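You operate a simulated robot arm through the tools that you are given. There is no shell and no other tool. Be economical: measure what you need, move in short steps, check, and stop when the job is done.

Carry out the task below with a simulated robot arm. There is one attempt and no reset: what you move stays moved.

## Task
Set press B's shut height to 517 mm and drain tank 1.
Fine: free the red lock lever first and lock it again after; shut the blue lever when the glass is empty.
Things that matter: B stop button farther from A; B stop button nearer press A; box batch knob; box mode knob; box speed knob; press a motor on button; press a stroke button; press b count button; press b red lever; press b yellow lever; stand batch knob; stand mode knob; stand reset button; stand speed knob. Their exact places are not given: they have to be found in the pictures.

It is judged by the outcome, as a careful person would: the job done as asked, and still so three seconds after it is handed in. It fails if anything else is knocked over, pushed out of place, dropped, spilled or broken.

## Robot
A 7-joint arm with a two-finger parallel gripper, hanging from a carriage that runs on a rail from [-4, -1143] to [4, 1137] (x, y) and turns from -4.939 to 7.051 rad about z. Base frame: it is fixed where the carriage stands at the start and does not move with it; the origin is on the floor, on the carriage's upright axis, x ahead of it, y to its left, z up. Readings come in mm, rad, newtons and seconds.
With the tool pointing down near the work surface it reaches from about 240 to 680 mm from the robot's upright axis, wherever it stands. Its first joint turns from -2.897 to 2.897 rad. Places, roughly: B stop button farther from A [800, 300, 1500]; B stop button nearer press A [2700, 300, 1500]; box batch knob [7000, 200, 900]; box mode knob [6800, 200, 900]; box speed knob [6900, 200, 900]; press a motor on button [6800, 200, 1000]; press a stroke button [6900, 200, 1000]; press b count button [3300, -200, 800]; press b red lever [600, 600, 900]; press b yellow lever [600, 1500, 1100]; stand batch knob [3200, -200, 700]; stand mode knob [2900, -300, 800]; stand reset button [3200, -200, 800]; stand speed knob [3000, -200, 700]; stand stop button [3100, -200, 900]; yellow A key [7000, 250, 1000]. Payload 3.91 kg.
The TCP is the grasp point between the finger pads, 30 mm short of the fingertips. In the tool frame z runs along the fingers and y along their closing line. The gripper opens to 110 mm. The fingers are 20 mm wide and 10 mm thick; the gripper's body (48 by 112 mm) begins 55 mm behind the TCP.
Orientation is that of the tool frame in the base frame, as a unit quaternion [x, y, z, w]. With the fingers straight down and closing along the base's y, the tool's x points along the base's -x, its y along +y and its z along -z.

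## Interface
- The arm moves only by the tool apply_moves. Its argument "commands" is a list of rows, each a list of 6 numbers: the shift along the tool's x, y, z in mm, then the turn, a rotation vector about the tool's x, y, z in rad. In form: [[tx, ty, tz, ax, ay, az], ...]. A call has 1 to 8 rows; each row is the pose to reach, as a shift and turn from the pose commanded when the call began, along the tool's axes at that moment. "jaw" is the closure in counts, from 0 (fully open) to 255 (shut), set as the call begins (left out, the last holds). Rows are played at 5 a second. More than 50 mm and 0.15 rad between two rows, or a gripper value outside its range, and nothing of the call is played. A pose out of reach is approached as far as the arm can. The call stops where the force on the tool passes 40 N (or 10 N more than at its start, if that is more) or the arm is blocked; 0.2 s more then pass. Each finger travels about 108 mm/s and halts on what it meets, pressing with about 32 N; the grip force reading is that of the motor and also rises with nothing between the fingers. The clock runs only during rows and for 0.2 s after the last one: add rows that repeat a pose to give the fingers time. It gives the time, the measured TCP pose, the force on the tool (base axes), the opening and the grip force at its end, in the units of the frame above (readings bear some noise), with the torque about the TCP (base axes, N m) and any sound that the robot's microphone picked up.
- Cameras (640 x 400 px; columns grow to the right, rows downward): "scene" is now at [222.3, 96.8, 1612.5]; the picture's right is [0.97, -0.23, 0.00], its down [-0.13, -0.54, -0.83] and it looks along [0.19, 0.81, -0.55] (base axes); focal length 266 px, centre (320, 200). "wrist" rides on the gripper at [72, 17, -103] in the tool frame; the picture's right is [-0.23, 0.97, 0.00], its down [-0.76, -0.18, -0.62] and it looks along [-0.61, -0.14, 0.78] (tool axes); focal length 222 px, centre (320, 200).
- camera(camera): a new picture of that camera. It takes no simulated time.
- slide_trunk(by): slides the trunk up (or, below 0, down) by that many mm; the arm and the scene camera ride with it, the base frame stays. It gives what a move gives, with no picture.
- roll_base(legs): drives the robot by 1 to 6 legs, each [ahead, left, turn to the left] in mm, mm and rad, along the robot's own axes; the way and the turn of a leg run together, so that a leg with both is an arc; at most 1500 mm and 3.142 rad a leg. The arm and the cameras ride along, it lands a little off, and it stops where it bumps. It keeps to its track: a leg is cut to what the track allows. It gives what a move gives.
- head_to(pan, tilt): turns the head with the scene camera to pan (to the left, within 2.705 rad either way) and tilt (down, from -0.506 to 1.204), counted from straight ahead of the robot. It gives what a move gives.
- measure_at(camera, pixels): for up to 12 pixels [column, row] of the newest picture of that camera ("zoom" is the newest enlarged one), the place [x, y, z] in the base frame of the surface seen there, good to about 3 mm, but the place of the scene camera against the robot may be out by one fixed shift of up to 18 mm in any direction. It takes no simulated time.
- zoom(camera, box): a new picture of the part [left, top, right, bottom] of that camera's present view, enlarged. It takes no simulated time.
- hand_in(): hands the job in; it is judged then, once.

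Keep the steps short. Do not move on a guess: measure, check each grasp and each placing, and mend mistakes. In all there are 80 turns and 48 pictures (those below and enlarged ones count). Leave the gripper open and the arm clear of the work at the hand-in unless told otherwise, and finish with a single line.

The tools are called after "Call:" by a JSON object that holds its "api" and its "payload". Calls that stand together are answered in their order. apply_moves: Moves the arm, as the interface text tells. Its arguments: {"type":"object","properties":{"commands":{"type":"array","items":{"type":"array","items":{"type":"number"}}},"jaw":{"type":"number"}},"required":["commands"]} The other tools are called the same way: slide_trunk (by) slides the trunk up or down; roll_base (legs) drives the base; head_to (pan, tilt) turns the head that bears the scene camera; camera (camera) takes a picture; measure_at (camera, pixels) gives the place of the surface under pixels of a picture; zoom (camera, box) takes an enlarged picture of a part of a camera's view; hand_in () hands the job in.

At the start:

```text
t: 0.0
tool_pos: [205.6, 502.9, 1347.2]
ee_rot: [0.0, 1.0, 0.0, 0.0]
force: [-0.1, 0.3, 0.5]
torque: [-0.02, 0.01, -0.02]
gripper_width: 109.7
grasp_force: 0.0
trunk travel left (down, up): [-275.0, 305.0]
robot x, y, heading: [1.2, -0.2, 0.001]
head pan, tilt: [1.337, 0.586]
```

scene: 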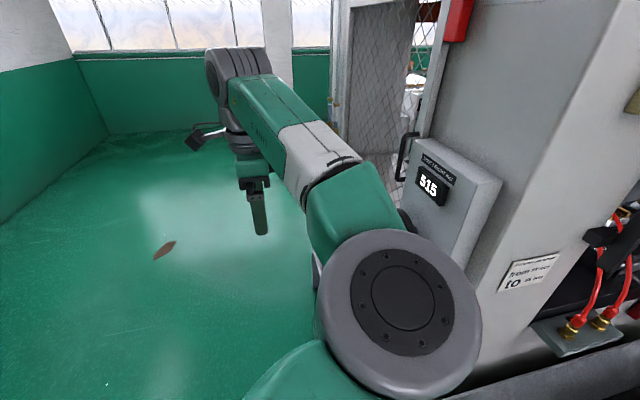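
wrist: 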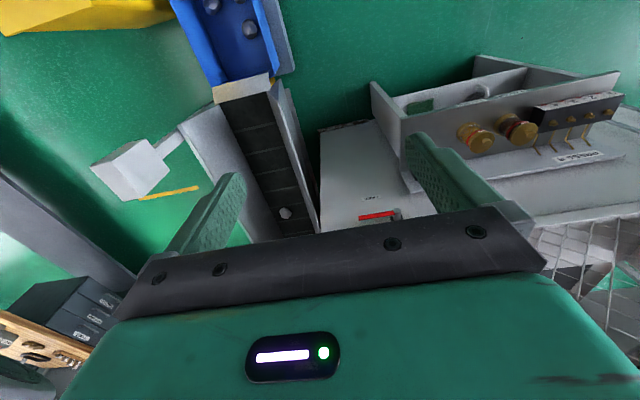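

The scene picture shows a display reading 515 on a box on the press frame at (432,187). I'll look around with the head to find the levers and tank.

Call:
{"api": "zoom", "payload": {"camera": "scene", "box": [380, 100, 640, 360]}}

Call:
{"api": "head_to", "payload": {"pan": 0.5, "tilt": 0.5}}

Call:
{"api": "camera", "payload": {"camera": "scene"}}

```text
1.54 times, centred on (510, 230) of scene
```

zoom: 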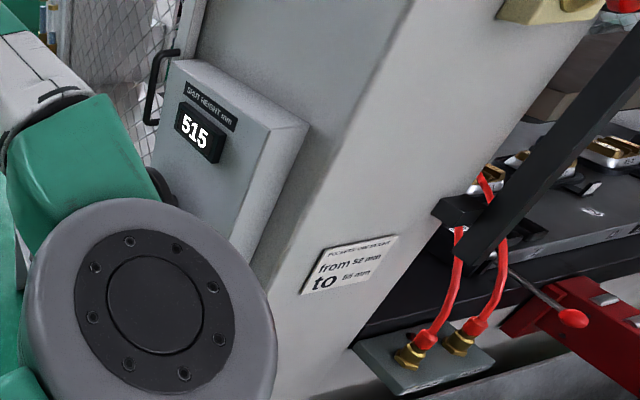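

```text
t: 1.2
tool_pos: [204.9, 503.7, 1346.7]
ee_rot: [0.0, 1.0, 0.0, 0.0]
force: [0.7, -0.1, 0.5]
torque: [0.0, -0.01, -0.01]
gripper_width: 109.9
grasp_force: 0.1
trunk travel left (down, up): [-275.0, 305.0]
robot x, y, heading: [-1.7, -1.4, 0.004]
head pan, tilt: [0.499, 0.499]
```

```text
44 pictures are left
```

scene: 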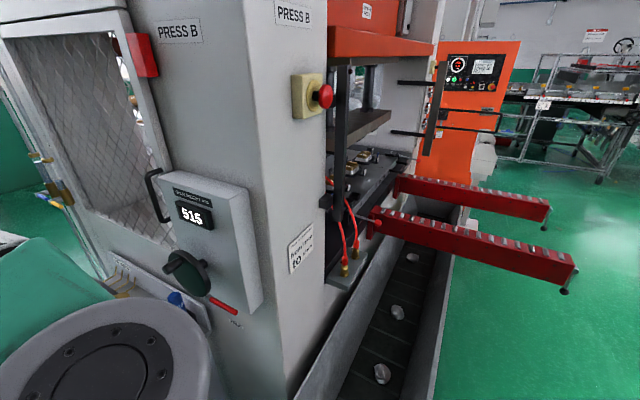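

I see the SHUT HEIGHT box with a handwheel at (187,272), a red lever at (222,305) and something blue at (175,300). I'll zoom in on these.

Call:
{"api": "zoom", "payload": {"camera": "scene", "box": [90, 160, 330, 340]}}

Call:
{"api": "measure_at", "payload": {"camera": "scene", "pixels": [[193, 214], [187, 272], [205, 285], [222, 305], [235, 312], [175, 300], [255, 300], [260, 200], [165, 180], [235, 322], [120, 295], [290, 380]]}}

```text
2.22 times, centred on (210, 250) of scene
```

zoom: 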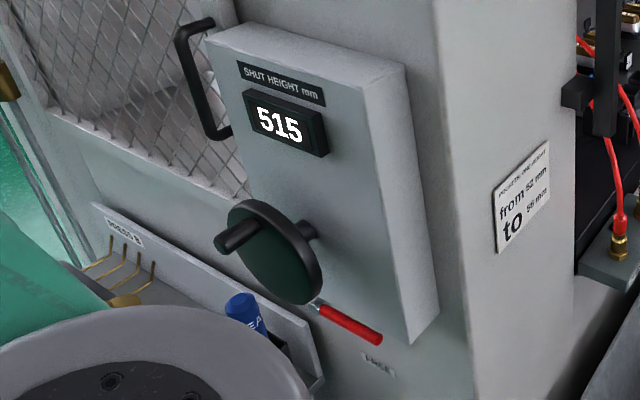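

```text
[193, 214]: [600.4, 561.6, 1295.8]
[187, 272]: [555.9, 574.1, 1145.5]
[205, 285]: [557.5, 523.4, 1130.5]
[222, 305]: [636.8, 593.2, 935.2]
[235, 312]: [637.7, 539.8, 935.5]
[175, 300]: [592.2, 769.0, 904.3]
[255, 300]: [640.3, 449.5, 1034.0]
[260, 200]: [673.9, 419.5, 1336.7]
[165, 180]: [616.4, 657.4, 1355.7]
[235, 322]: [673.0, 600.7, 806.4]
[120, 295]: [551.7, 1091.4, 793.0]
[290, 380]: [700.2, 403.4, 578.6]
```

The handwheel, red lever and "FREE" label sit on the box. Below there's a tray marked PRESS B with brass taps. I'll enlarge the wrist view to look for the tank and blue lever, and pan the head left to see further along.

Call:
{"api": "zoom", "payload": {"camera": "wrist", "box": [320, 40, 640, 240]}}

Call:
{"api": "head_to", "payload": {"pan": 1.0, "tilt": 0.75}}

Call:
{"api": "camera", "payload": {"camera": "scene"}}

```text
2.00 times, centred on (480, 140) of wrist
```

zoom: 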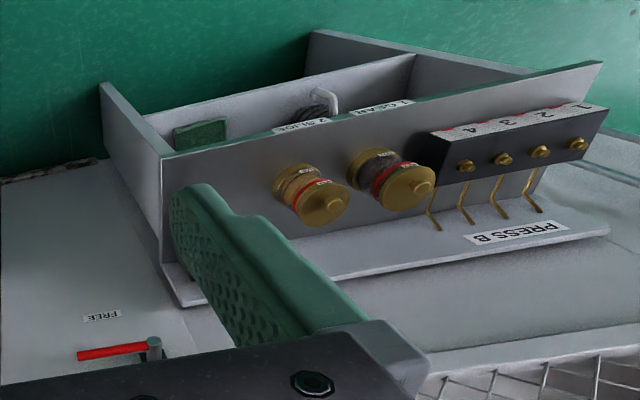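

```text
t: 2.1
tool_pos: [205.0, 503.0, 1346.8]
ee_rot: [0.0, 1.0, 0.0, 0.0]
force: [-0.1, -1.4, 0.2]
torque: [0.03, 0.0, 0.01]
gripper_width: 110.1
grasp_force: 0.1
trunk travel left (down, up): [-275.0, 305.0]
robot x, y, heading: [-1.7, -0.4, 0.0]
head pan, tilt: [1.0, 0.75]
```

```text
41 pictures are left
```

scene: 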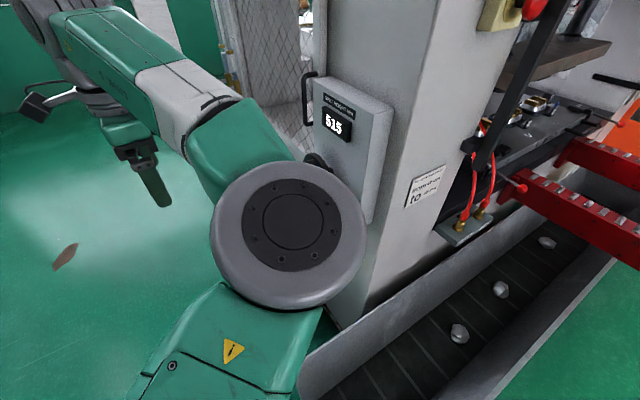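

The shoulder blocks the tray, so I'll drive along the rail towards +y. The arm at x≈205 stays well clear of the box at x≥550.

Call:
{"api": "roll_base", "payload": {"legs": [[0, 800, 0]]}}

Call:
{"api": "head_to", "payload": {"pan": 0.1, "tilt": 0.55}}

Call:
{"api": "camera", "payload": {"camera": "scene"}}

Call:
{"api": "camera", "payload": {"camera": "wrist"}}

```text
t: 6.5
tool_pos: [221.0, 1316.6, 1347.3]
ee_rot: [0.012, 1.0, 0.001, 0.0]
force: [-0.1, 0.5, 0.3]
torque: [-0.01, 0.01, -0.02]
gripper_width: 110.1
grasp_force: 0.1
trunk travel left (down, up): [-275.0, 305.0]
robot x, y, heading: [4.8, 821.1, -0.027]
head pan, tilt: [1.0, 0.75]
```

```text
t: 7.7
tool_pos: [220.8, 1318.1, 1346.4]
ee_rot: [0.011, 1.0, -0.001, 0.0]
force: [0.8, -0.6, 0.0]
torque: [-0.01, 0.0, -0.02]
gripper_width: 110.0
grasp_force: 0.2
trunk travel left (down, up): [-275.0, 305.0]
robot x, y, heading: [7.0, 819.8, -0.025]
head pan, tilt: [0.099, 0.55]
```

```text
40 pictures are left
```

scene: 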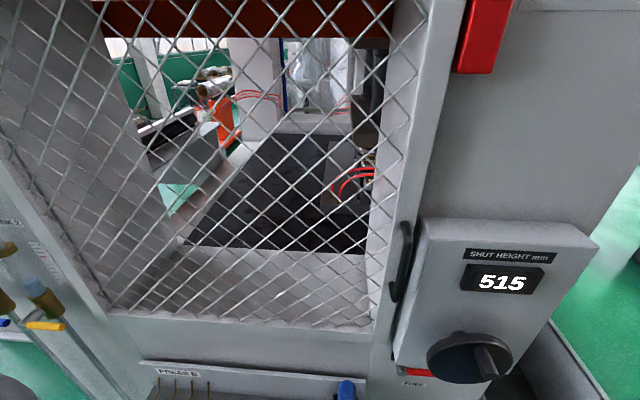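

```text
39 pictures are left
```

wrist: 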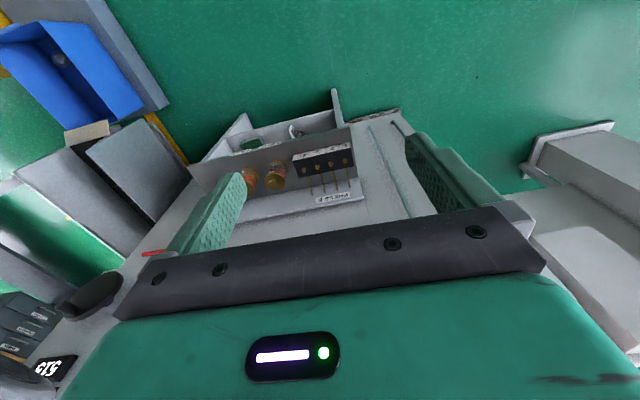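

At the left edge (30,300) there are glasses with levers and a "TANK 2" label. I'll pan left onto them.

Call:
{"api": "head_to", "payload": {"pan": 0.75, "tilt": 0.55}}

Call:
{"api": "camera", "payload": {"camera": "scene"}}

```text
t: 8.7
tool_pos: [221.0, 1316.4, 1347.3]
ee_rot: [0.012, 1.0, 0.0, 0.0]
force: [0.3, 1.0, -0.4]
torque: [0.03, 0.02, 0.04]
gripper_width: 110.0
grasp_force: 0.0
trunk travel left (down, up): [-275.0, 305.0]
robot x, y, heading: [5.0, 818.8, -0.028]
head pan, tilt: [0.75, 0.55]
```

```text
38 pictures are left
```

scene: 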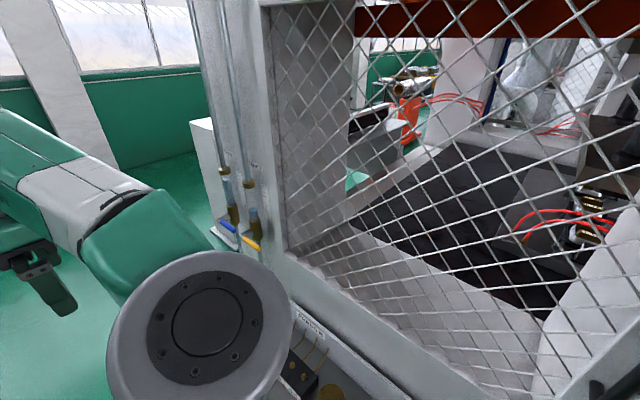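

Call:
{"api": "zoom", "payload": {"camera": "scene", "box": [170, 120, 330, 260]}}

Call:
{"api": "measure_at", "payload": {"camera": "scene", "pixels": [[223, 170], [227, 190], [234, 215], [229, 229], [235, 233], [250, 183], [254, 215], [255, 237], [248, 242], [258, 247], [275, 200], [205, 150]]}}

```text
2.86 times, centred on (250, 190) of scene
```

zoom: 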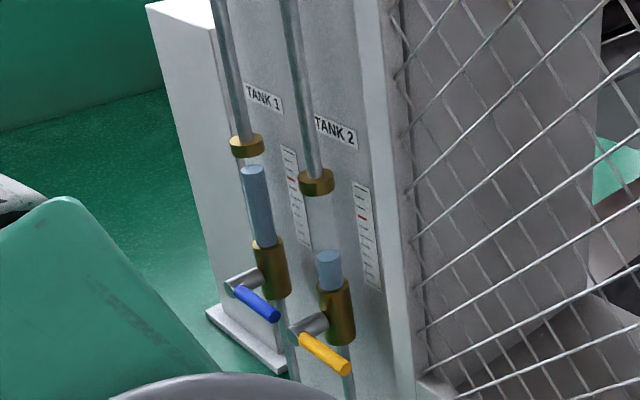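

```text
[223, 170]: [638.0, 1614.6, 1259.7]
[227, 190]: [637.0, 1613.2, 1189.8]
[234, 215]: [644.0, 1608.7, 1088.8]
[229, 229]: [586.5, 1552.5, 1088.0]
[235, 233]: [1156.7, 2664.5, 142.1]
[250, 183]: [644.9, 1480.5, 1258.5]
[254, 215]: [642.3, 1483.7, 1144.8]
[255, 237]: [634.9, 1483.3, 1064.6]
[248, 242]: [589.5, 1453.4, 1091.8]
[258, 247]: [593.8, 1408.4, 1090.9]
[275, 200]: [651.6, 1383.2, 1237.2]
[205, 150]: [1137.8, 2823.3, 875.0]
```

TANK 1 is the left column with the blue lever. Its pivot is about (590,1600,1090) and the lever lies along −y. I'll drive to the rail's +y end and start turning the tool forward: −90° about tool y, in two calls.

Call:
{"api": "roll_base", "payload": {"legs": [[0, 310, 0.027]]}}

Call:
{"api": "apply_moves", "payload": {"commands": [[0, 0, 0, 0, -0.14, 0], [0, 0, 0, 0, -0.28, 0], [0, 0, 0, 0, -0.42, 0], [0, 0, 0, 0, -0.56, 0], [0, 0, 0, 0, -0.7, 0], [0, 0, 0, 0, -0.84, 0]]}}

```text
t: 10.8
tool_pos: [205.6, 1636.6, 1347.6]
ee_rot: [-0.004, 1.0, 0.0, 0.0]
force: [0.5, 0.7, 0.1]
torque: [-0.01, 0.01, -0.03]
gripper_width: 109.9
grasp_force: 0.0
trunk travel left (down, up): [-275.0, 305.0]
robot x, y, heading: [2.3, 1133.1, 0.008]
head pan, tilt: [0.75, 0.55]
```

```text
t: 12.4
tool_pos: [242.2, 1618.9, 1320.0]
ee_rot: [0.026, 0.922, -0.028, 0.385]
force: [-0.8, -0.1, 0.2]
torque: [0.01, 0.04, -0.01]
gripper_width: 110.0
grasp_force: 0.1
trunk travel left (down, up): [-275.0, 305.0]
robot x, y, heading: [3.4, 1130.9, 0.01]
head pan, tilt: [0.75, 0.55]
stopped in row 6: the arm was blocked; the commanded pose is now the measured one
```

The turn stopped part way, probably near a joint limit close to the body. I'll move the TCP out and down towards (400,1480,1200), where there is more room.

Call:
{"api": "apply_moves", "payload": {"commands": [[-4, -23, 33, 0, 0, 0], [-8, -46, 65, 0, 0, 0], [-12, -70, 98, 0, 0, 0], [-17, -93, 131, 0, 0, 0], [-21, -116, 163, 0, 0, 0], [-25, -139, 196, 0, 0, 0]]}}

```text
t: 13.8
tool_pos: [390.4, 1469.8, 1209.3]
ee_rot: [0.025, 0.922, -0.024, 0.386]
force: [-0.1, -0.2, -0.9]
torque: [-0.01, 0.01, -0.02]
gripper_width: 110.1
grasp_force: 0.1
trunk travel left (down, up): [-275.0, 305.0]
robot x, y, heading: [1.9, 1130.7, 0.008]
head pan, tilt: [0.75, 0.55]
```

That was reached. Now the remaining 0.78 rad about tool y.

Call:
{"api": "apply_moves", "payload": {"commands": [[0, 0, 0, 0, -0.13, 0], [0, 0, 0, 0, -0.26, 0], [0, 0, 0, 0, -0.39, 0], [0, 0, 0, 0, -0.52, 0], [0, 0, 0, 0, -0.65, 0], [0, 0, 0, 0, -0.78, 0]]}}

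Call:
{"api": "camera", "payload": {"camera": "wrist"}}

```text
t: 15.2
tool_pos: [389.8, 1468.6, 1209.3]
ee_rot: [0.014, 0.704, -0.033, 0.71]
force: [0.5, 0.7, -0.6]
torque: [-0.01, -0.04, 0.02]
gripper_width: 109.6
grasp_force: 0.0
trunk travel left (down, up): [-275.0, 305.0]
robot x, y, heading: [6.2, 1128.8, 0.01]
head pan, tilt: [0.75, 0.55]
```

```text
36 pictures are left
```

wrist: 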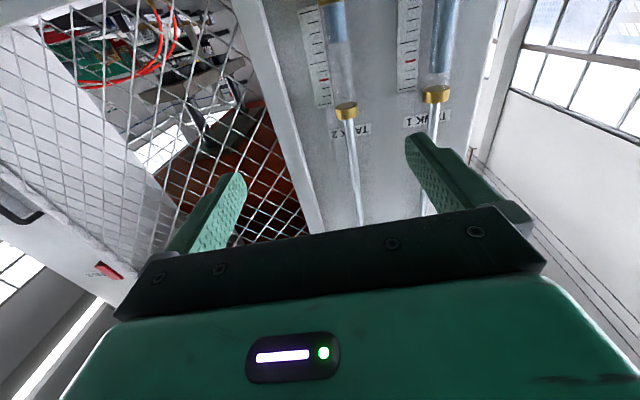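

The tool now points forward (+x) and the camera sees both columns from below. I'll roll −90° about tool z so the jaws close vertically, while lowering to z≈1100.

Call:
{"api": "apply_moves", "payload": {"commands": [[15, 5, 0, 0, 0, -0.14], [30, 10, 0, 0, 0, -0.28], [45, 15, 0, 0, 0, -0.42], [60, 20, 0, 0, 0, -0.56], [75, 25, 0, 0, 0, -0.7], [85, 30, 0, 0, 0, -0.84], [95, 30, 0, 0, 0, -0.98], [105, 30, 0, 0, 0, -1.12]]}}

Call:
{"api": "apply_moves", "payload": {"commands": [[0, 0, 0, 0, 0, -0.14], [0, 0, 0, 0, 0, -0.28], [0, 0, 0, 0, 0, -0.42]]}}

Call:
{"api": "camera", "payload": {"camera": "wrist"}}

```text
t: 17.0
tool_pos: [391.8, 1494.7, 1103.3]
ee_rot: [-0.362, 0.604, -0.406, 0.583]
force: [0.4, -0.8, 1.0]
torque: [-0.01, -0.04, -0.02]
gripper_width: 110.0
grasp_force: 0.1
trunk travel left (down, up): [-275.0, 305.0]
robot x, y, heading: [4.0, 1131.3, 0.007]
head pan, tilt: [0.75, 0.55]
```

```text
t: 17.8
tool_pos: [393.0, 1493.9, 1103.0]
ee_rot: [0.481, -0.515, 0.517, -0.486]
force: [-0.5, 0.0, 0.6]
torque: [0.0, 0.0, 0.01]
gripper_width: 110.1
grasp_force: 0.0
trunk travel left (down, up): [-275.0, 305.0]
robot x, y, heading: [1.4, 1132.0, 0.007]
head pan, tilt: [0.75, 0.55]
```

```text
35 pictures are left
```

wrist: 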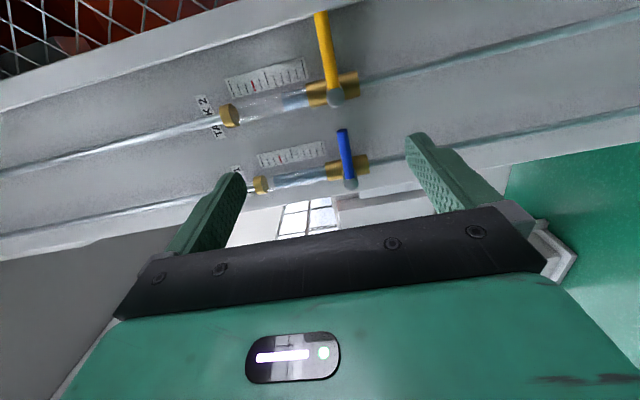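

Now both levers are visible to the wrist camera: blue runs from pivot (350,184) to tip (341,131). I'll measure blue and yellow.

Call:
{"api": "measure_at", "payload": {"camera": "wrist", "pixels": [[351, 184], [347, 165], [345, 155], [343, 143], [341, 132], [335, 95], [328, 55], [320, 15], [340, 172], [290, 178], [318, 175], [260, 185]]}}

Call:
{"api": "zoom", "payload": {"camera": "wrist", "box": [220, 80, 400, 200]}}

```text
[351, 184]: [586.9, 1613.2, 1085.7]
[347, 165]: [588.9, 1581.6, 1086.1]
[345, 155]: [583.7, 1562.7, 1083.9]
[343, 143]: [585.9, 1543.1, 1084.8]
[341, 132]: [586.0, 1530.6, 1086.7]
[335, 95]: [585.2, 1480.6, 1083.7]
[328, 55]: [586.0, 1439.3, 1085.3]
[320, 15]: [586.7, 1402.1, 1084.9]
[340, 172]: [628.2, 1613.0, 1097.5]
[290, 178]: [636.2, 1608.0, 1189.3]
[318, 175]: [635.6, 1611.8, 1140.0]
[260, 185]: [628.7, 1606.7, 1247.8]
```

```text
3.33 times, centred on (310, 140) of wrist
```

zoom: 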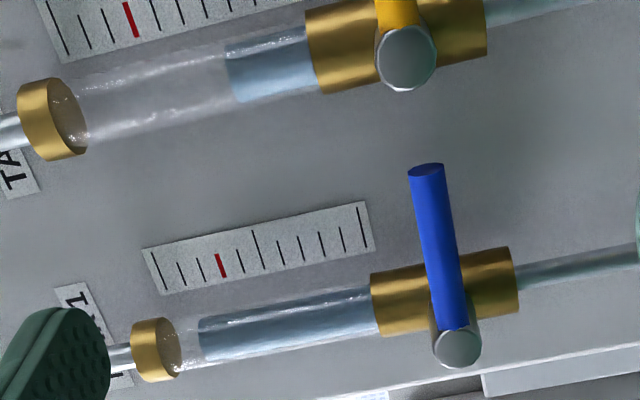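

Blue pivot is at about (·,1612,1086) and the lever runs to y≈1528 at z≈1086, x≈592. The glass is about 3/4 full. I'll half-close the jaws to about 45 mm and approach at y≈1552, stopping short to check alignment.

Call:
{"api": "apply_moves", "payload": {"commands": [[-35, 9, 40, 0, -0.03, 0], [-70, 17, 80, 0, -0.065, 0], [-70, 17, 115, 0, -0.065, 0], [-70, 17, 140, 0, -0.065, 0]], "jaw": 150}}

Call:
{"api": "camera", "payload": {"camera": "wrist"}}

```text
refused: row 1 steps farther than a row can; nothing moved
```

```text
33 pictures are left
```

wrist: 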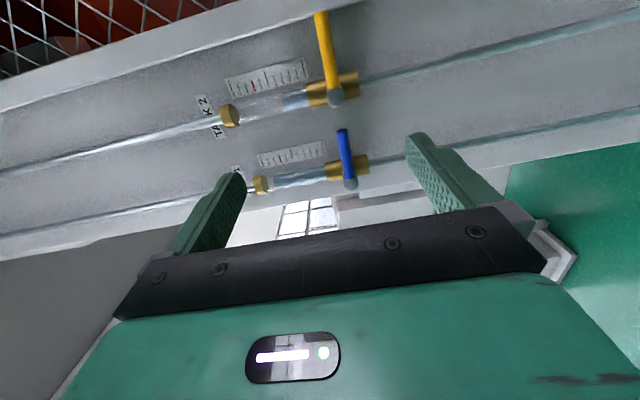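

The row step was too large, so I'll repeat it with smaller rows.

Call:
{"api": "apply_moves", "payload": {"commands": [[-23, 6, 30, 0, -0.02, 0], [-46, 12, 60, 0, -0.04, 0], [-70, 17, 90, 0, -0.065, 0], [-70, 17, 115, 0, -0.065, 0], [-70, 17, 140, 0, -0.065, 0]], "jaw": 150}}

Call:
{"api": "camera", "payload": {"camera": "wrist"}}

```text
t: 19.0
tool_pos: [537.4, 1557.4, 1086.2]
ee_rot: [0.497, -0.499, 0.502, -0.502]
force: [-0.5, 0.0, -0.4]
torque: [0.02, -0.01, 0.01]
gripper_width: 45.3
grasp_force: 0.1
trunk travel left (down, up): [-275.0, 305.0]
robot x, y, heading: [3.8, 1130.3, 0.005]
head pan, tilt: [0.75, 0.55]
```

```text
32 pictures are left
```

wrist: 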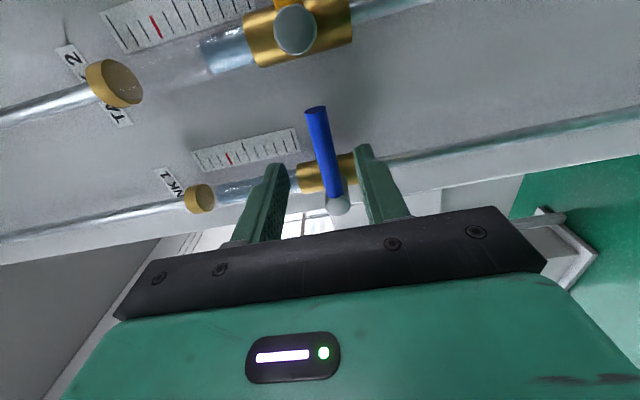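

The lever sits centred between the fingers. I'll advance 43 mm and narrow the jaws to about 22 mm as a loose straddle.

Call:
{"api": "apply_moves", "payload": {"commands": [[0, 0, 22, 0, 0, 0], [0, 0, 43, 0, 0, 0]]}}

Call:
{"api": "apply_moves", "payload": {"commands": [[0, 0, 0, 0, 0, 0], [0, 0, 0, 0, 0, 0]], "jaw": 205}}

```text
t: 19.6
tool_pos: [577.7, 1555.1, 1088.1]
ee_rot: [-0.497, 0.499, -0.501, 0.503]
force: [-0.8, 0.2, -0.5]
torque: [0.0, 0.01, 0.01]
gripper_width: 45.4
grasp_force: 0.1
trunk travel left (down, up): [-275.0, 305.0]
robot x, y, heading: [5.1, 1132.1, 0.007]
head pan, tilt: [0.75, 0.55]
```

```text
t: 20.2
tool_pos: [578.3, 1554.8, 1087.3]
ee_rot: [-0.497, 0.499, -0.501, 0.502]
force: [0.7, 0.5, -1.4]
torque: [-0.01, 0.02, 0.02]
gripper_width: 22.3
grasp_force: 1.1
trunk travel left (down, up): [-275.0, 305.0]
robot x, y, heading: [1.6, 1132.8, 0.009]
head pan, tilt: [0.75, 0.55]
```

Width is 22.3 mm with little force, so the straddle holds. I'll turn the lever downward 0.56 rad about its pivot (r=57 mm) and check force.

Call:
{"api": "apply_moves", "payload": {"commands": [[-0.6, 8, 0, 0, 0, 0.14], [-2.2, 15.8, 0, 0, 0, 0.28], [-4.9, 23.2, 0, 0, 0, 0.42], [-8.7, 30.3, 0, 0, 0, 0.56]]}}

Call:
{"api": "camera", "payload": {"camera": "wrist"}}

```text
t: 21.2
tool_pos: [579.1, 1563.7, 1057.0]
ee_rot: [-0.339, 0.618, -0.342, 0.622]
force: [0.3, -0.2, 2.4]
torque: [-0.02, 0.03, -0.02]
gripper_width: 22.0
grasp_force: 0.3
trunk travel left (down, up): [-275.0, 305.0]
robot x, y, heading: [3.5, 1130.0, 0.007]
head pan, tilt: [0.75, 0.55]
```

```text
31 pictures are left
```

wrist: 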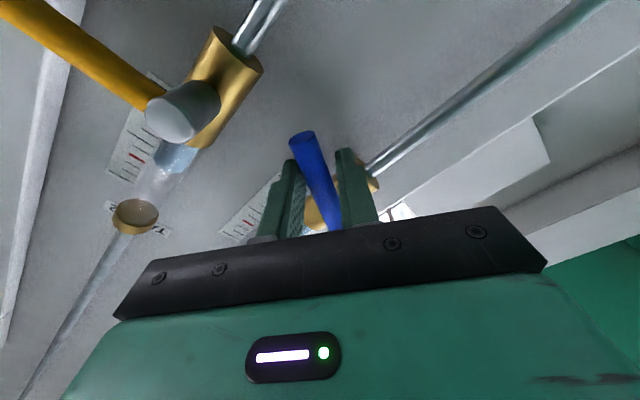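

The lever follows with about 2 N. I'll continue to vertical, about 1.03 rad more.

Call:
{"api": "apply_moves", "payload": {"commands": [[-0.6, 8, 0, 0, 0, 0.14], [-2.2, 15.8, 0, 0, 0, 0.28], [-4.9, 23.2, 0, 0, 0, 0.42], [-8.7, 30.3, 0, 0, 0, 0.56], [-13.4, 36.7, 0, 0, 0, 0.7], [-18.9, 42.4, 0, 0, 0, 0.84], [-25.2, 47.3, 0, 0, 0, 0.98], [-27.6, 48.9, 0, 0, 0, 1.03]]}}

Call:
{"api": "camera", "payload": {"camera": "wrist"}}

```text
t: 23.0
tool_pos: [580.0, 1610.3, 1031.2]
ee_rot: [0.011, 0.704, 0.006, 0.71]
force: [-3.6, -13.3, 6.8]
torque: [-0.27, 0.02, -0.24]
gripper_width: 28.5
grasp_force: 6.8
trunk travel left (down, up): [-275.0, 305.0]
robot x, y, heading: [2.8, 1126.7, 0.007]
head pan, tilt: [0.75, 0.55]
```

```text
30 pictures are left
```

wrist: 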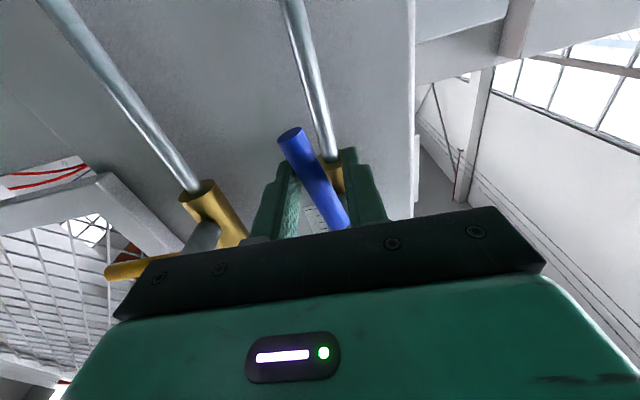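

Some side load (−13 N y) and the jaw spread to 28 mm suggest the lever is at its stop. I'll check the glass and lever in the scene camera.

Call:
{"api": "camera", "payload": {"camera": "scene"}}

```text
29 pictures are left
```

scene: 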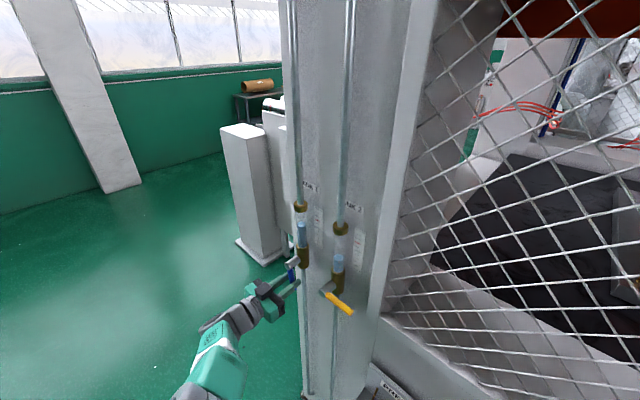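

Call:
{"api": "zoom", "payload": {"camera": "scene", "box": [250, 190, 370, 310]}}

```text
3.33 times, centred on (310, 250) of scene
```

zoom: 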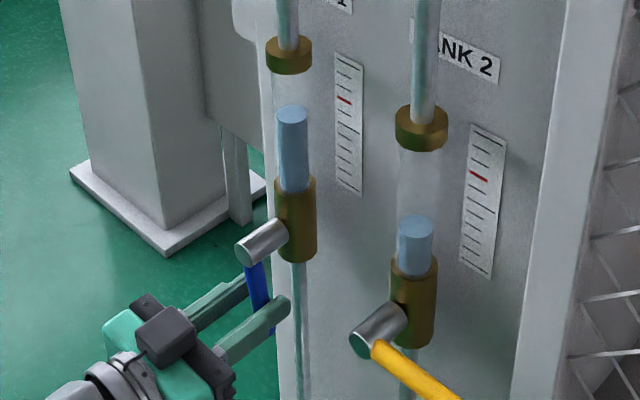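

The level is visibly falling (now about 0.55), so the valve is open. I'll relax the jaws and hold here while it drains.

Call:
{"api": "apply_moves", "payload": {"commands": [[0, 0, 0, 0, 0, 0], [0, 0, 0, 0, 0, 0], [0, 0, 0, 0, 0, 0], [0, 0, 0, 0, 0, 0], [0, 0, 0, 0, 0, 0], [0, 0, 0, 0, 0, 0], [0, 0, 0, 0, 0, 0], [0, 0, 0, 0, 0, 0]], "jaw": 175}}

Call:
{"api": "apply_moves", "payload": {"commands": [[0, 0, 0, 0, 0, 0], [0, 0, 0, 0, 0, 0], [0, 0, 0, 0, 0, 0], [0, 0, 0, 0, 0, 0], [0, 0, 0, 0, 0, 0], [0, 0, 0, 0, 0, 0], [0, 0, 0, 0, 0, 0], [0, 0, 0, 0, 0, 0]]}}

Call:
{"api": "apply_moves", "payload": {"commands": [[0, 0, 0, 0, 0, 0], [0, 0, 0, 0, 0, 0], [0, 0, 0, 0, 0, 0], [0, 0, 0, 0, 0, 0], [0, 0, 0, 0, 0, 0], [0, 0, 0, 0, 0, 0], [0, 0, 0, 0, 0, 0], [0, 0, 0, 0, 0, 0]]}}

Call:
{"api": "zoom", "payload": {"camera": "scene", "box": [250, 190, 370, 310]}}

```text
t: 24.8
tool_pos: [578.5, 1612.4, 1031.7]
ee_rot: [0.009, 0.704, 0.007, 0.71]
force: [-0.9, -1.0, 0.4]
torque: [-0.08, 0.02, -0.04]
gripper_width: 35.4
grasp_force: 0.5
trunk travel left (down, up): [-275.0, 305.0]
robot x, y, heading: [2.3, 1132.6, 0.008]
head pan, tilt: [0.75, 0.55]
```

```text
t: 26.6
tool_pos: [579.2, 1613.1, 1031.7]
ee_rot: [0.008, 0.704, 0.009, 0.71]
force: [-1.2, -1.6, 0.8]
torque: [0.0, 0.01, -0.01]
gripper_width: 35.2
grasp_force: 1.1
trunk travel left (down, up): [-275.0, 305.0]
robot x, y, heading: [5.7, 1129.6, 0.008]
head pan, tilt: [0.75, 0.55]
```

```text
t: 28.4
tool_pos: [578.4, 1613.0, 1029.8]
ee_rot: [0.008, 0.704, 0.009, 0.71]
force: [0.3, -1.4, 1.2]
torque: [0.0, -0.01, -0.04]
gripper_width: 35.3
grasp_force: 0.5
trunk travel left (down, up): [-275.0, 305.0]
robot x, y, heading: [1.3, 1127.4, 0.01]
head pan, tilt: [0.75, 0.55]
```

```text
3.33 times, centred on (310, 250) of scene
```

zoom: 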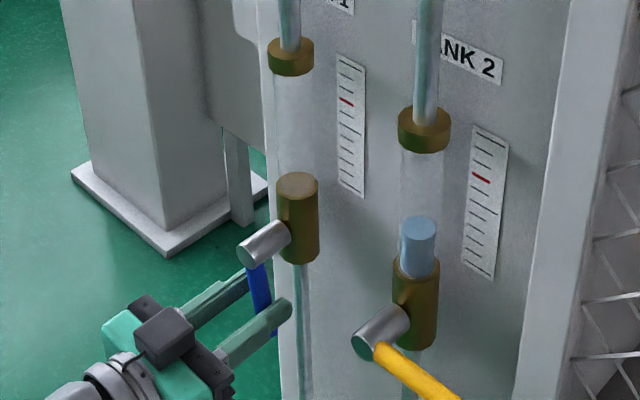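

The glass is empty. I'll bring the lever back up through the reverse arc with the jaws narrowed.

Call:
{"api": "apply_moves", "payload": {"commands": [[-0.6, -8, 0, 0, 0, -0.14], [-2.2, -15.8, 0, 0, 0, -0.28], [-4.9, -23.2, 0, 0, 0, -0.42], [-8.7, -30.3, 0, 0, 0, -0.56], [-13.4, -36.7, 0, 0, 0, -0.7], [-18.9, -42.4, 0, 0, 0, -0.84], [-25.2, -47.3, 0, 0, 0, -0.98], [-32.2, -51.3, 0, 0, 0, -1.12]], "jaw": 208}}

Call:
{"api": "apply_moves", "payload": {"commands": [[-0.6, -8, 0, 0, 0, -0.14], [-2.2, -15.8, 0, 0, 0, -0.28], [-4.9, -23.2, 0, 0, 0, -0.42], [-6.5, -26.5, 0, 0, 0, -0.48]]}}

Call:
{"api": "camera", "payload": {"camera": "wrist"}}

```text
t: 30.2
tool_pos: [580.4, 1561.0, 1063.1]
ee_rot: [-0.367, 0.601, -0.371, 0.605]
force: [-0.1, 1.7, -1.2]
torque: [0.02, 0.01, -0.01]
gripper_width: 21.2
grasp_force: 1.0
trunk travel left (down, up): [-275.0, 305.0]
robot x, y, heading: [1.4, 1131.2, 0.004]
head pan, tilt: [0.75, 0.55]
```

```text
t: 31.2
tool_pos: [579.7, 1555.1, 1087.3]
ee_rot: [0.499, -0.497, 0.505, -0.499]
force: [-0.2, 1.6, -4.5]
torque: [0.08, 0.05, 0.03]
gripper_width: 22.4
grasp_force: 2.2
trunk travel left (down, up): [-275.0, 305.0]
robot x, y, heading: [0.4, 1135.1, 0.005]
head pan, tilt: [0.75, 0.55]
```

```text
26 pictures are left
```

wrist: 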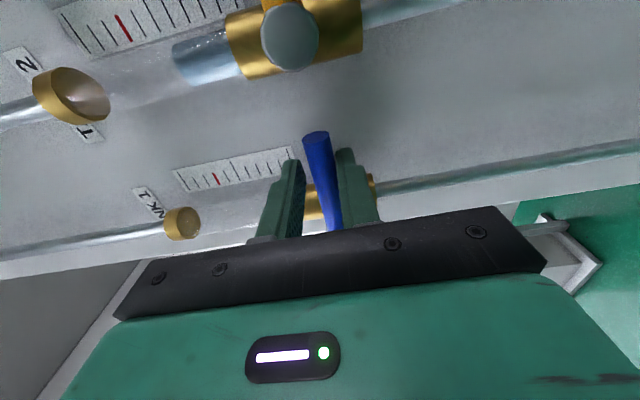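

The lever may be a few degrees short of its stop, so I'll press up a few millimetres more and watch the force.

Call:
{"api": "apply_moves", "payload": {"commands": [[0, -3, 0, 0, 0, -0.03], [0, -6, 0, 0, 0, -0.06], [0, -8, 0, 0, 0, -0.08]]}}

```text
t: 32.0
tool_pos: [576.6, 1554.6, 1093.8]
ee_rot: [0.521, -0.477, 0.522, -0.478]
force: [8.7, 6.8, -30.6]
torque: [0.43, 0.33, 0.27]
gripper_width: 34.7
grasp_force: 14.7
trunk travel left (down, up): [-275.0, 305.0]
robot x, y, heading: [1.2, 1130.4, 0.008]
head pan, tilt: [0.75, 0.55]
```

30 N of resistance means it is hard against its shut stop. I'll ease back, open to 45 mm and withdraw 100 mm.

Call:
{"api": "apply_moves", "payload": {"commands": [[0, 4, 0, 0, 0, 0.04], [0, 6, 0, 0, 0, 0.08]], "jaw": 150}}

Call:
{"api": "apply_moves", "payload": {"commands": [[0, 0, -40, 0, 0, 0], [0, 0, -80, 0, 0, 0], [0, 0, -120, 0, 0, 0], [0, 0, -160, 0, 0, 0]]}}

Call:
{"api": "camera", "payload": {"camera": "wrist"}}

```text
t: 32.6
tool_pos: [579.1, 1554.2, 1091.6]
ee_rot: [0.498, -0.497, 0.504, -0.501]
force: [0.1, -0.1, 0.5]
torque: [-0.02, 0.0, -0.03]
gripper_width: 45.4
grasp_force: 0.0
trunk travel left (down, up): [-275.0, 305.0]
robot x, y, heading: [6.7, 1131.4, 0.006]
head pan, tilt: [0.75, 0.55]
```

```text
t: 33.6
tool_pos: [420.4, 1553.0, 1090.3]
ee_rot: [0.499, -0.497, 0.503, -0.5]
force: [0.7, -0.3, 0.6]
torque: [-0.01, -0.03, -0.01]
gripper_width: 45.3
grasp_force: 0.0
trunk travel left (down, up): [-275.0, 305.0]
robot x, y, heading: [5.6, 1128.7, 0.007]
head pan, tilt: [0.75, 0.55]
```

```text
25 pictures are left
```

wrist: 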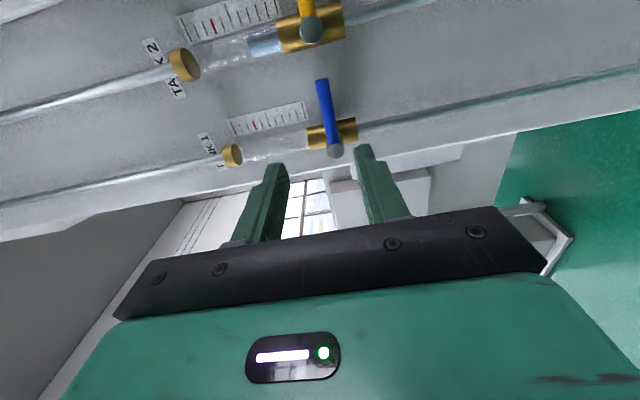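

The blue lever is shut again and glass 1 is empty. Now I'll drive back along the rail so the gripper is before the shut-height box (TCP y≈560, tips at x≈450, clear of the crank at 550).

Call:
{"api": "roll_base", "payload": {"legs": [[0, -960, 0]]}}

Call:
{"api": "camera", "payload": {"camera": "wrist"}}

Call:
{"api": "head_to", "payload": {"pan": 0.6, "tilt": 0.75}}

Call:
{"api": "camera", "payload": {"camera": "scene"}}

```text
t: 38.6
tool_pos: [405.1, 606.4, 1090.3]
ee_rot: [-0.506, 0.489, -0.497, 0.507]
force: [-0.3, 0.4, -0.3]
torque: [0.04, 0.01, 0.01]
gripper_width: 45.3
grasp_force: 0.0
trunk travel left (down, up): [-275.0, 305.0]
robot x, y, heading: [1.5, 170.1, 0.037]
head pan, tilt: [0.75, 0.55]
```

```text
24 pictures are left
```

wrist: 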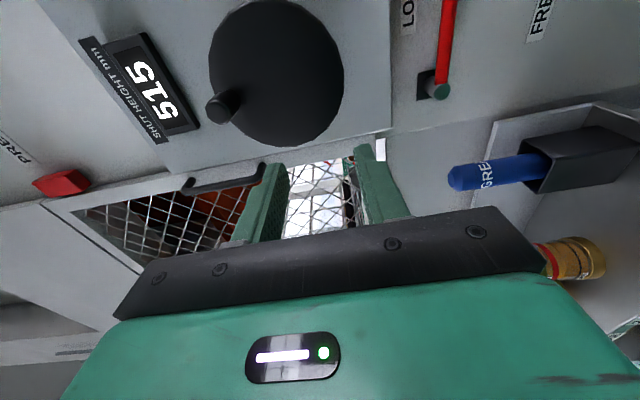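

```text
t: 39.3
tool_pos: [407.2, 607.7, 1090.2]
ee_rot: [-0.507, 0.489, -0.496, 0.507]
force: [0.0, -0.1, -0.5]
torque: [0.0, -0.02, -0.01]
gripper_width: 45.6
grasp_force: 0.0
trunk travel left (down, up): [-275.0, 305.0]
robot x, y, heading: [0.7, 169.7, 0.038]
head pan, tilt: [0.6, 0.75]
```

```text
23 pictures are left
```

scene: 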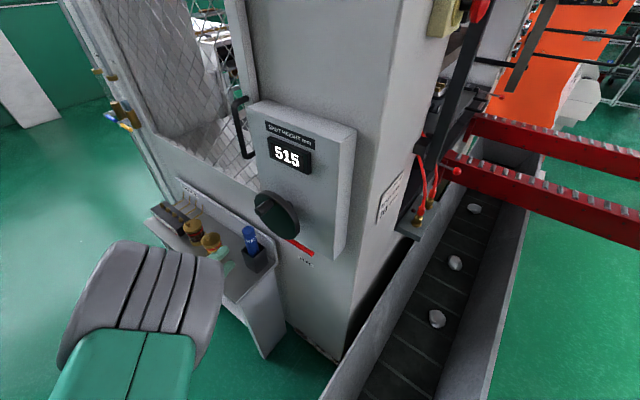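

Wrist view (right = down): the red lever pivots at (433,88) and points −y, with LOCK just above it and FREE lower. The crank knob is at (222,107). I'll measure these.

Call:
{"api": "zoom", "payload": {"camera": "wrist", "box": [340, 0, 600, 162]}}

Call:
{"api": "measure_at", "payload": {"camera": "wrist", "pixels": [[434, 90], [441, 65], [446, 35], [452, 3], [408, 14], [540, 20], [480, 40], [222, 107], [212, 112], [275, 70], [250, 15], [390, 20]]}}

```text
2.46 times, centred on (470, 81) of wrist
```

zoom: 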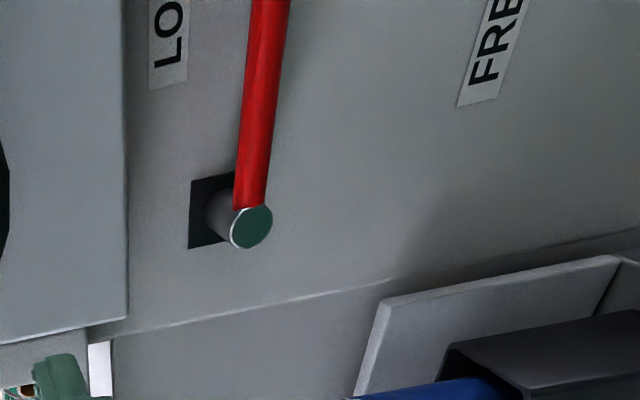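

```text
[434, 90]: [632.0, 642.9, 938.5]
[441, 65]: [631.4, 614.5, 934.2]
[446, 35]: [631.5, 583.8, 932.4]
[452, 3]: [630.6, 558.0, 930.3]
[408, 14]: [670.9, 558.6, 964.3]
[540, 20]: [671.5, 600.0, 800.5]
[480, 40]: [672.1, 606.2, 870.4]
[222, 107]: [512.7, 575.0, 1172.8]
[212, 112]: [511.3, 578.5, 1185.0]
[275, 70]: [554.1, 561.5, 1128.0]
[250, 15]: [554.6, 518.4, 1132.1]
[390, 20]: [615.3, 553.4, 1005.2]
```

The red lever pivots at (y 643, z 938), about 100 mm long, at x≈637. FREE lies below the pivot at (y 600, z 800). Crank knob end is (512,577,1180) and wheel centre about (554,562,1127). I'll drive 150 mm left, straighten the heading and lower the trunk 150 mm to bring the arm level with the lever.

Call:
{"api": "roll_base", "payload": {"legs": [[0, 150, -0.034]]}}

Call:
{"api": "slide_trunk", "payload": {"by": -150}}

Call:
{"api": "apply_moves", "payload": {"commands": [[40, 0, 0, 0, 0, 0], [80, 0, 0, 0, 0, 0], [120, 0, 0, 0, 0, 0], [150, 0, 0, 0, 0, 0]]}}

Call:
{"api": "camera", "payload": {"camera": "wrist"}}

```text
t: 40.7
tool_pos: [423.7, 739.8, 1090.0]
ee_rot: [0.497, -0.5, 0.505, -0.497]
force: [0.2, 0.2, -0.5]
torque: [0.02, -0.01, -0.01]
gripper_width: 45.5
grasp_force: 0.0
trunk travel left (down, up): [-275.0, 305.0]
robot x, y, heading: [1.3, 320.7, -0.007]
head pan, tilt: [0.6, 0.75]
```

```text
t: 42.5
tool_pos: [422.6, 738.9, 940.9]
ee_rot: [0.496, -0.5, 0.506, -0.498]
force: [0.0, -1.0, -0.1]
torque: [-0.01, -0.01, -0.01]
gripper_width: 45.5
grasp_force: 0.1
trunk travel left (down, up): [-125.0, 455.0]
robot x, y, heading: [-0.9, 319.9, -0.003]
head pan, tilt: [0.6, 0.75]
```

```text
t: 43.5
tool_pos: [429.9, 592.0, 944.6]
ee_rot: [0.499, -0.501, 0.504, -0.496]
force: [0.0, -0.5, -1.0]
torque: [-0.01, -0.02, 0.02]
gripper_width: 45.4
grasp_force: 0.1
out of reach, approached as far as the arm can: row 4
trunk travel left (down, up): [-125.0, 455.0]
robot x, y, heading: [-0.3, 324.6, -0.003]
head pan, tilt: [0.6, 0.75]
```

```text
21 pictures are left
```

wrist: 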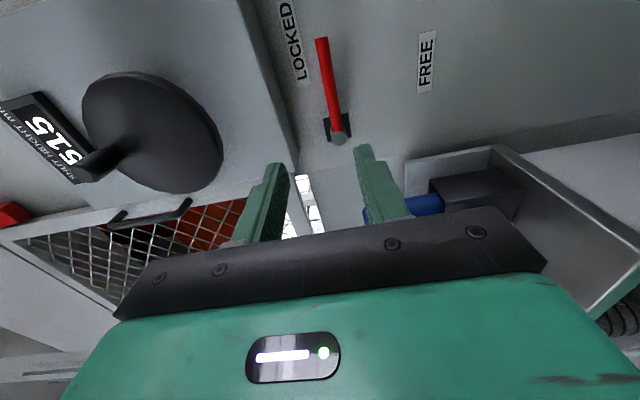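

LOCKED and FREE labels are now both visible, with the lever at LOCKED: pivot (339,136), tip (321,40). I'll measure the lever and its surroundings.

Call:
{"api": "measure_at", "payload": {"camera": "wrist", "pixels": [[340, 137], [333, 110], [328, 80], [323, 50], [320, 40], [427, 60], [293, 40], [410, 165], [490, 150], [430, 200], [480, 190], [110, 155]]}}

```text
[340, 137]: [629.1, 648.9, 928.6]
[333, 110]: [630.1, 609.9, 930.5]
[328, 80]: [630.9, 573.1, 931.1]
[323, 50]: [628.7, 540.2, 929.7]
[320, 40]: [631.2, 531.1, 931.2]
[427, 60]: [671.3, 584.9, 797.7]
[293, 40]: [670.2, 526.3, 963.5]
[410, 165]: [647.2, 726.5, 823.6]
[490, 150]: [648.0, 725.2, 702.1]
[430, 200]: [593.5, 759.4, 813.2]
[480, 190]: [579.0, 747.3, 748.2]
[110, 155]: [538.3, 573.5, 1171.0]
```

Lever at z≈930, pivot y≈645, tip y≈530. I'll approach at y=565 (r≈80), stopping short first.

Call:
{"api": "apply_moves", "payload": {"commands": [[5, 7, 40, 0, 0, 0], [12, 14, 80, 0, 0, 0], [20, 14, 115, 0, 0, 0], [27, 14, 145, 0, 0, 0]]}}

Call:
{"api": "camera", "payload": {"camera": "wrist"}}

```text
t: 44.5
tool_pos: [562.0, 589.4, 949.7]
ee_rot: [-0.495, 0.509, -0.508, 0.488]
force: [0.7, 1.3, 0.2]
torque: [0.01, 0.0, -0.01]
gripper_width: 45.3
grasp_force: 0.0
out of reach, approached as far as the arm can: row 2, 3, 4
trunk travel left (down, up): [-125.0, 455.0]
robot x, y, heading: [4.8, 321.4, -0.005]
head pan, tilt: [0.6, 0.75]
```

```text
20 pictures are left
```

wrist: 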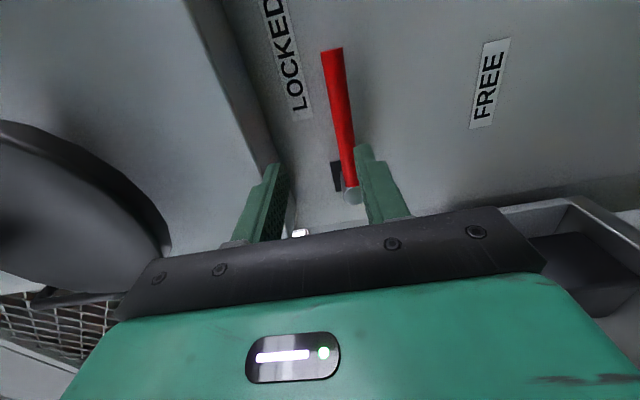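

The arm is limited at this small lateral offset. The blue lever worked with the TCP about 420 mm left of the carriage, so I'll withdraw, roll the base about −165 mm and shift the arm left.

Call:
{"api": "apply_moves", "payload": {"commands": [[0, 0, -40, 0, 0, 0], [0, 0, -80, 0, 0, 0], [-30, 0, -110, 0, 0, 0], [-70, 0, -130, 0, 0, 0], [-110, 0, -130, 0, 0, 0], [-150, 0, -130, 0, 0, 0]]}}

Call:
{"api": "roll_base", "payload": {"legs": [[0, -165, 0.004]]}}

```text
t: 45.9
tool_pos: [436.5, 740.5, 946.6]
ee_rot: [0.495, -0.5, 0.507, -0.498]
force: [0.1, -0.1, -0.7]
torque: [-0.01, -0.01, -0.05]
gripper_width: 45.6
grasp_force: 0.1
trunk travel left (down, up): [-125.0, 455.0]
robot x, y, heading: [0.3, 320.9, -0.004]
head pan, tilt: [0.6, 0.75]
```

```text
t: 47.3
tool_pos: [433.9, 582.1, 945.7]
ee_rot: [0.498, -0.498, 0.505, -0.498]
force: [0.2, -1.1, -0.8]
torque: [-0.02, 0.01, 0.03]
gripper_width: 45.4
grasp_force: 0.1
trunk travel left (down, up): [-125.0, 455.0]
robot x, y, heading: [1.7, 158.5, -0.0]
head pan, tilt: [0.6, 0.75]
```

Now approach to (590,568,931).

Call:
{"api": "apply_moves", "payload": {"commands": [[5, 7, 40, 0, 0, 0], [14, 15, 80, 0, 0, 0], [14, 15, 120, 0, 0, 0], [14, 15, 148, 0, 0, 0]]}}

Call:
{"api": "camera", "payload": {"camera": "wrist"}}

```text
t: 48.3
tool_pos: [580.2, 567.6, 931.9]
ee_rot: [0.498, -0.497, 0.505, -0.499]
force: [0.1, 0.1, -0.3]
torque: [0.01, 0.0, 0.01]
gripper_width: 45.3
grasp_force: 0.1
trunk travel left (down, up): [-125.0, 455.0]
robot x, y, heading: [0.3, 162.5, -0.002]
head pan, tilt: [0.6, 0.75]
```

```text
19 pictures are left
```

wrist: 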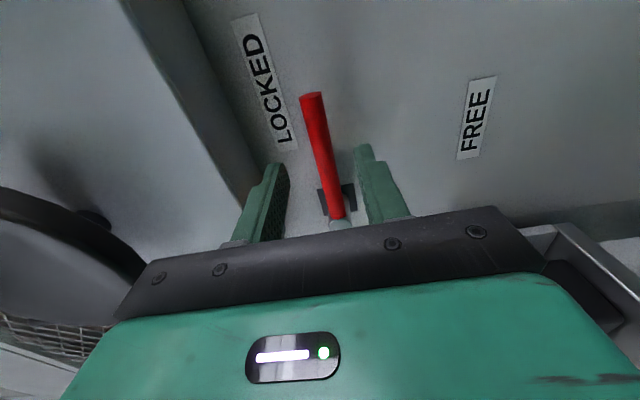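

The lever is centred between the fingers. I'll advance 40 mm and narrow to about 22 mm.

Call:
{"api": "apply_moves", "payload": {"commands": [[0, 0, 20, 0, 0, 0], [0, 0, 40, 0, 0, 0]]}}

Call:
{"api": "apply_moves", "payload": {"commands": [[0, 0, 0, 0, 0, 0], [0, 0, 0, 0, 0, 0]], "jaw": 205}}

```text
t: 48.9
tool_pos: [621.2, 566.1, 931.4]
ee_rot: [0.498, -0.498, 0.506, -0.498]
force: [0.3, 0.7, 0.3]
torque: [0.04, -0.02, 0.01]
gripper_width: 45.5
grasp_force: 0.1
trunk travel left (down, up): [-125.0, 455.0]
robot x, y, heading: [-0.0, 158.0, -0.001]
head pan, tilt: [0.6, 0.75]
```

```text
t: 49.5
tool_pos: [622.7, 568.2, 931.4]
ee_rot: [0.498, -0.498, 0.505, -0.498]
force: [-0.5, -0.8, 0.3]
torque: [0.03, -0.02, -0.01]
gripper_width: 21.5
grasp_force: 0.1
trunk travel left (down, up): [-125.0, 455.0]
robot x, y, heading: [0.7, 161.1, 0.002]
head pan, tilt: [0.6, 0.75]
```

Now swing the lever down around its pivot with r=79, in two calls.

Call:
{"api": "apply_moves", "payload": {"commands": [[-0.8, 11, 0, 0, 0, 0.14], [-3.1, 21.8, 0, 0, 0, 0.28], [-6.9, 32.2, 0, 0, 0, 0.42], [-12, 42, 0, 0, 0, 0.56], [-18.5, 50.9, 0, 0, 0, 0.7]]}}

Call:
{"api": "apply_moves", "payload": {"commands": [[-0.8, 11, 0, 0, 0, 0.14], [-3.1, 21.8, 0, 0, 0, 0.28], [-6.9, 32.2, 0, 0, 0, 0.42], [-12, 42, 0, 0, 0, 0.56], [-18.5, 50.9, 0, 0, 0, 0.7], [-22.2, 55, 0, 0, 0, 0.77]]}}

Call:
{"api": "camera", "payload": {"camera": "wrist"}}

```text
t: 50.7
tool_pos: [622.5, 587.6, 881.7]
ee_rot: [-0.296, 0.639, -0.303, 0.642]
force: [-0.2, 0.1, -0.5]
torque: [0.0, -0.02, -0.03]
gripper_width: 21.9
grasp_force: 0.2
trunk travel left (down, up): [-125.0, 455.0]
robot x, y, heading: [0.2, 159.8, 0.003]
head pan, tilt: [0.6, 0.75]
```

```text
t: 52.1
tool_pos: [612.6, 622.6, 865.7]
ee_rot: [-0.035, 0.703, -0.039, 0.709]
force: [0.5, -1.2, -1.1]
torque: [0.01, -0.04, -0.11]
gripper_width: 23.0
grasp_force: 1.2
out of reach, approached as far as the arm can: row 4, 5, 6
trunk travel left (down, up): [-125.0, 455.0]
robot x, y, heading: [-1.8, 159.5, -0.003]
head pan, tilt: [0.6, 0.75]
```

```text
18 pictures are left
```

wrist: 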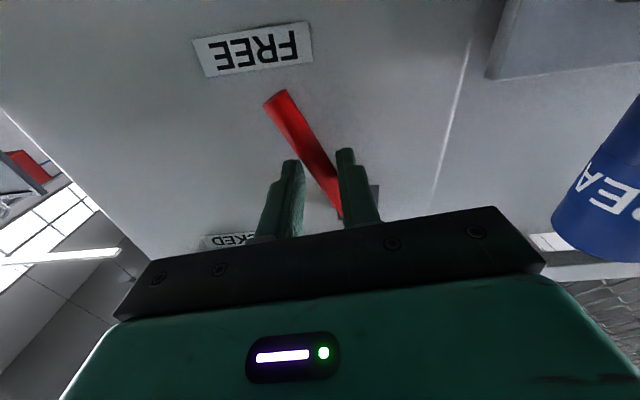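

The lever now points towards FREE. I'll measure its angle.

Call:
{"api": "measure_at", "payload": {"camera": "wrist", "pixels": [[275, 97], [300, 135], [320, 165], [335, 195], [253, 48]]}}

```text
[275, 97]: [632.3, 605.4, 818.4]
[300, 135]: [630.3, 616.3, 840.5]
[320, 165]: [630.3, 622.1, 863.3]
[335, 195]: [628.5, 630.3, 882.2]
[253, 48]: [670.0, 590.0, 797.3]
```

The lever is 21° off vertical, lined up with FREE. I'll push a few mm further to feel whether it's at its stop.

Call:
{"api": "apply_moves", "payload": {"commands": [[0, 3, -3, 0, 0, 0], [0, 6, -5, 0, 0, 0], [0, 9, -6, 0, 0, 0]]}}

```text
t: 52.9
tool_pos: [604.0, 630.4, 863.7]
ee_rot: [-0.035, 0.704, -0.04, 0.709]
force: [-3.1, -0.6, 0.6]
torque: [-0.02, 0.01, -0.06]
gripper_width: 21.5
grasp_force: 0.1
trunk travel left (down, up): [-125.0, 455.0]
robot x, y, heading: [3.2, 160.9, 0.001]
head pan, tilt: [0.6, 0.75]
```

Call:
{"api": "camera", "payload": {"camera": "wrist"}}

Call:
{"api": "measure_at", "payload": {"camera": "wrist", "pixels": [[275, 97], [290, 120], [300, 140], [320, 170]]}}

```text
17 pictures are left
```

wrist: 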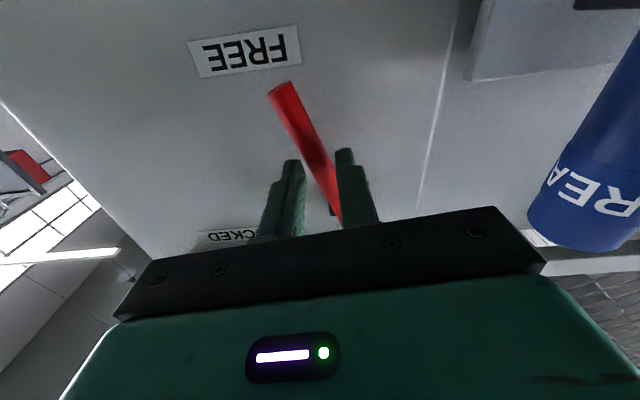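

```text
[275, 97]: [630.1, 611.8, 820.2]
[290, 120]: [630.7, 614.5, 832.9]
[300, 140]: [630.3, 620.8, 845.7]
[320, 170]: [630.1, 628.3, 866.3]
```

It moved a few mm without a firm stop. I'll move closer to the pivot, regain depth and press a bit more towards vertical.

Call:
{"api": "apply_moves", "payload": {"commands": [[-15, 2, 6, 0, 0, 0], [-18, 6, 10, 0, 0, 0.05], [-18, 11, 10, 0, 0, 0.08], [-18, 16, 10, 0, 0, 0.1]]}}

Call:
{"api": "camera", "payload": {"camera": "wrist"}}

```text
t: 53.9
tool_pos: [610.9, 638.5, 884.9]
ee_rot: [0.002, 0.704, -0.005, 0.71]
force: [4.0, -2.3, 0.9]
torque: [-0.02, -0.18, -0.11]
gripper_width: 22.0
grasp_force: 0.5
out of reach, approached as far as the arm can: row 2, 3, 4
trunk travel left (down, up): [-125.0, 455.0]
robot x, y, heading: [-0.2, 158.5, 0.001]
head pan, tilt: [0.6, 0.75]
```

```text
16 pictures are left
```

wrist: 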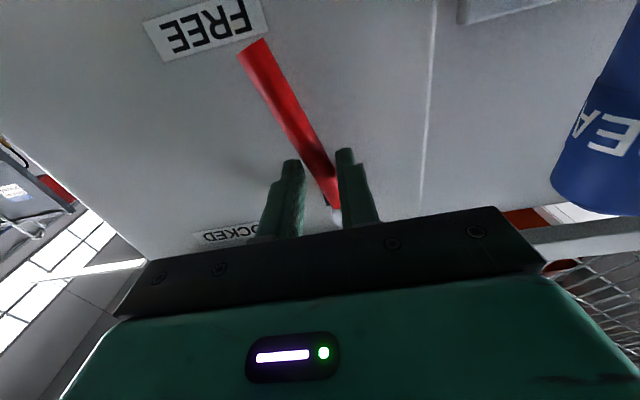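

Call:
{"api": "measure_at", "payload": {"camera": "wrist", "pixels": [[253, 55], [275, 95], [300, 135], [315, 160], [330, 190]]}}

```text
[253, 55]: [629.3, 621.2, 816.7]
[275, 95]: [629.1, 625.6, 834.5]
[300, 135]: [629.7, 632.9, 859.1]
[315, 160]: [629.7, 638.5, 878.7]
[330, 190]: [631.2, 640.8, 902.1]
```

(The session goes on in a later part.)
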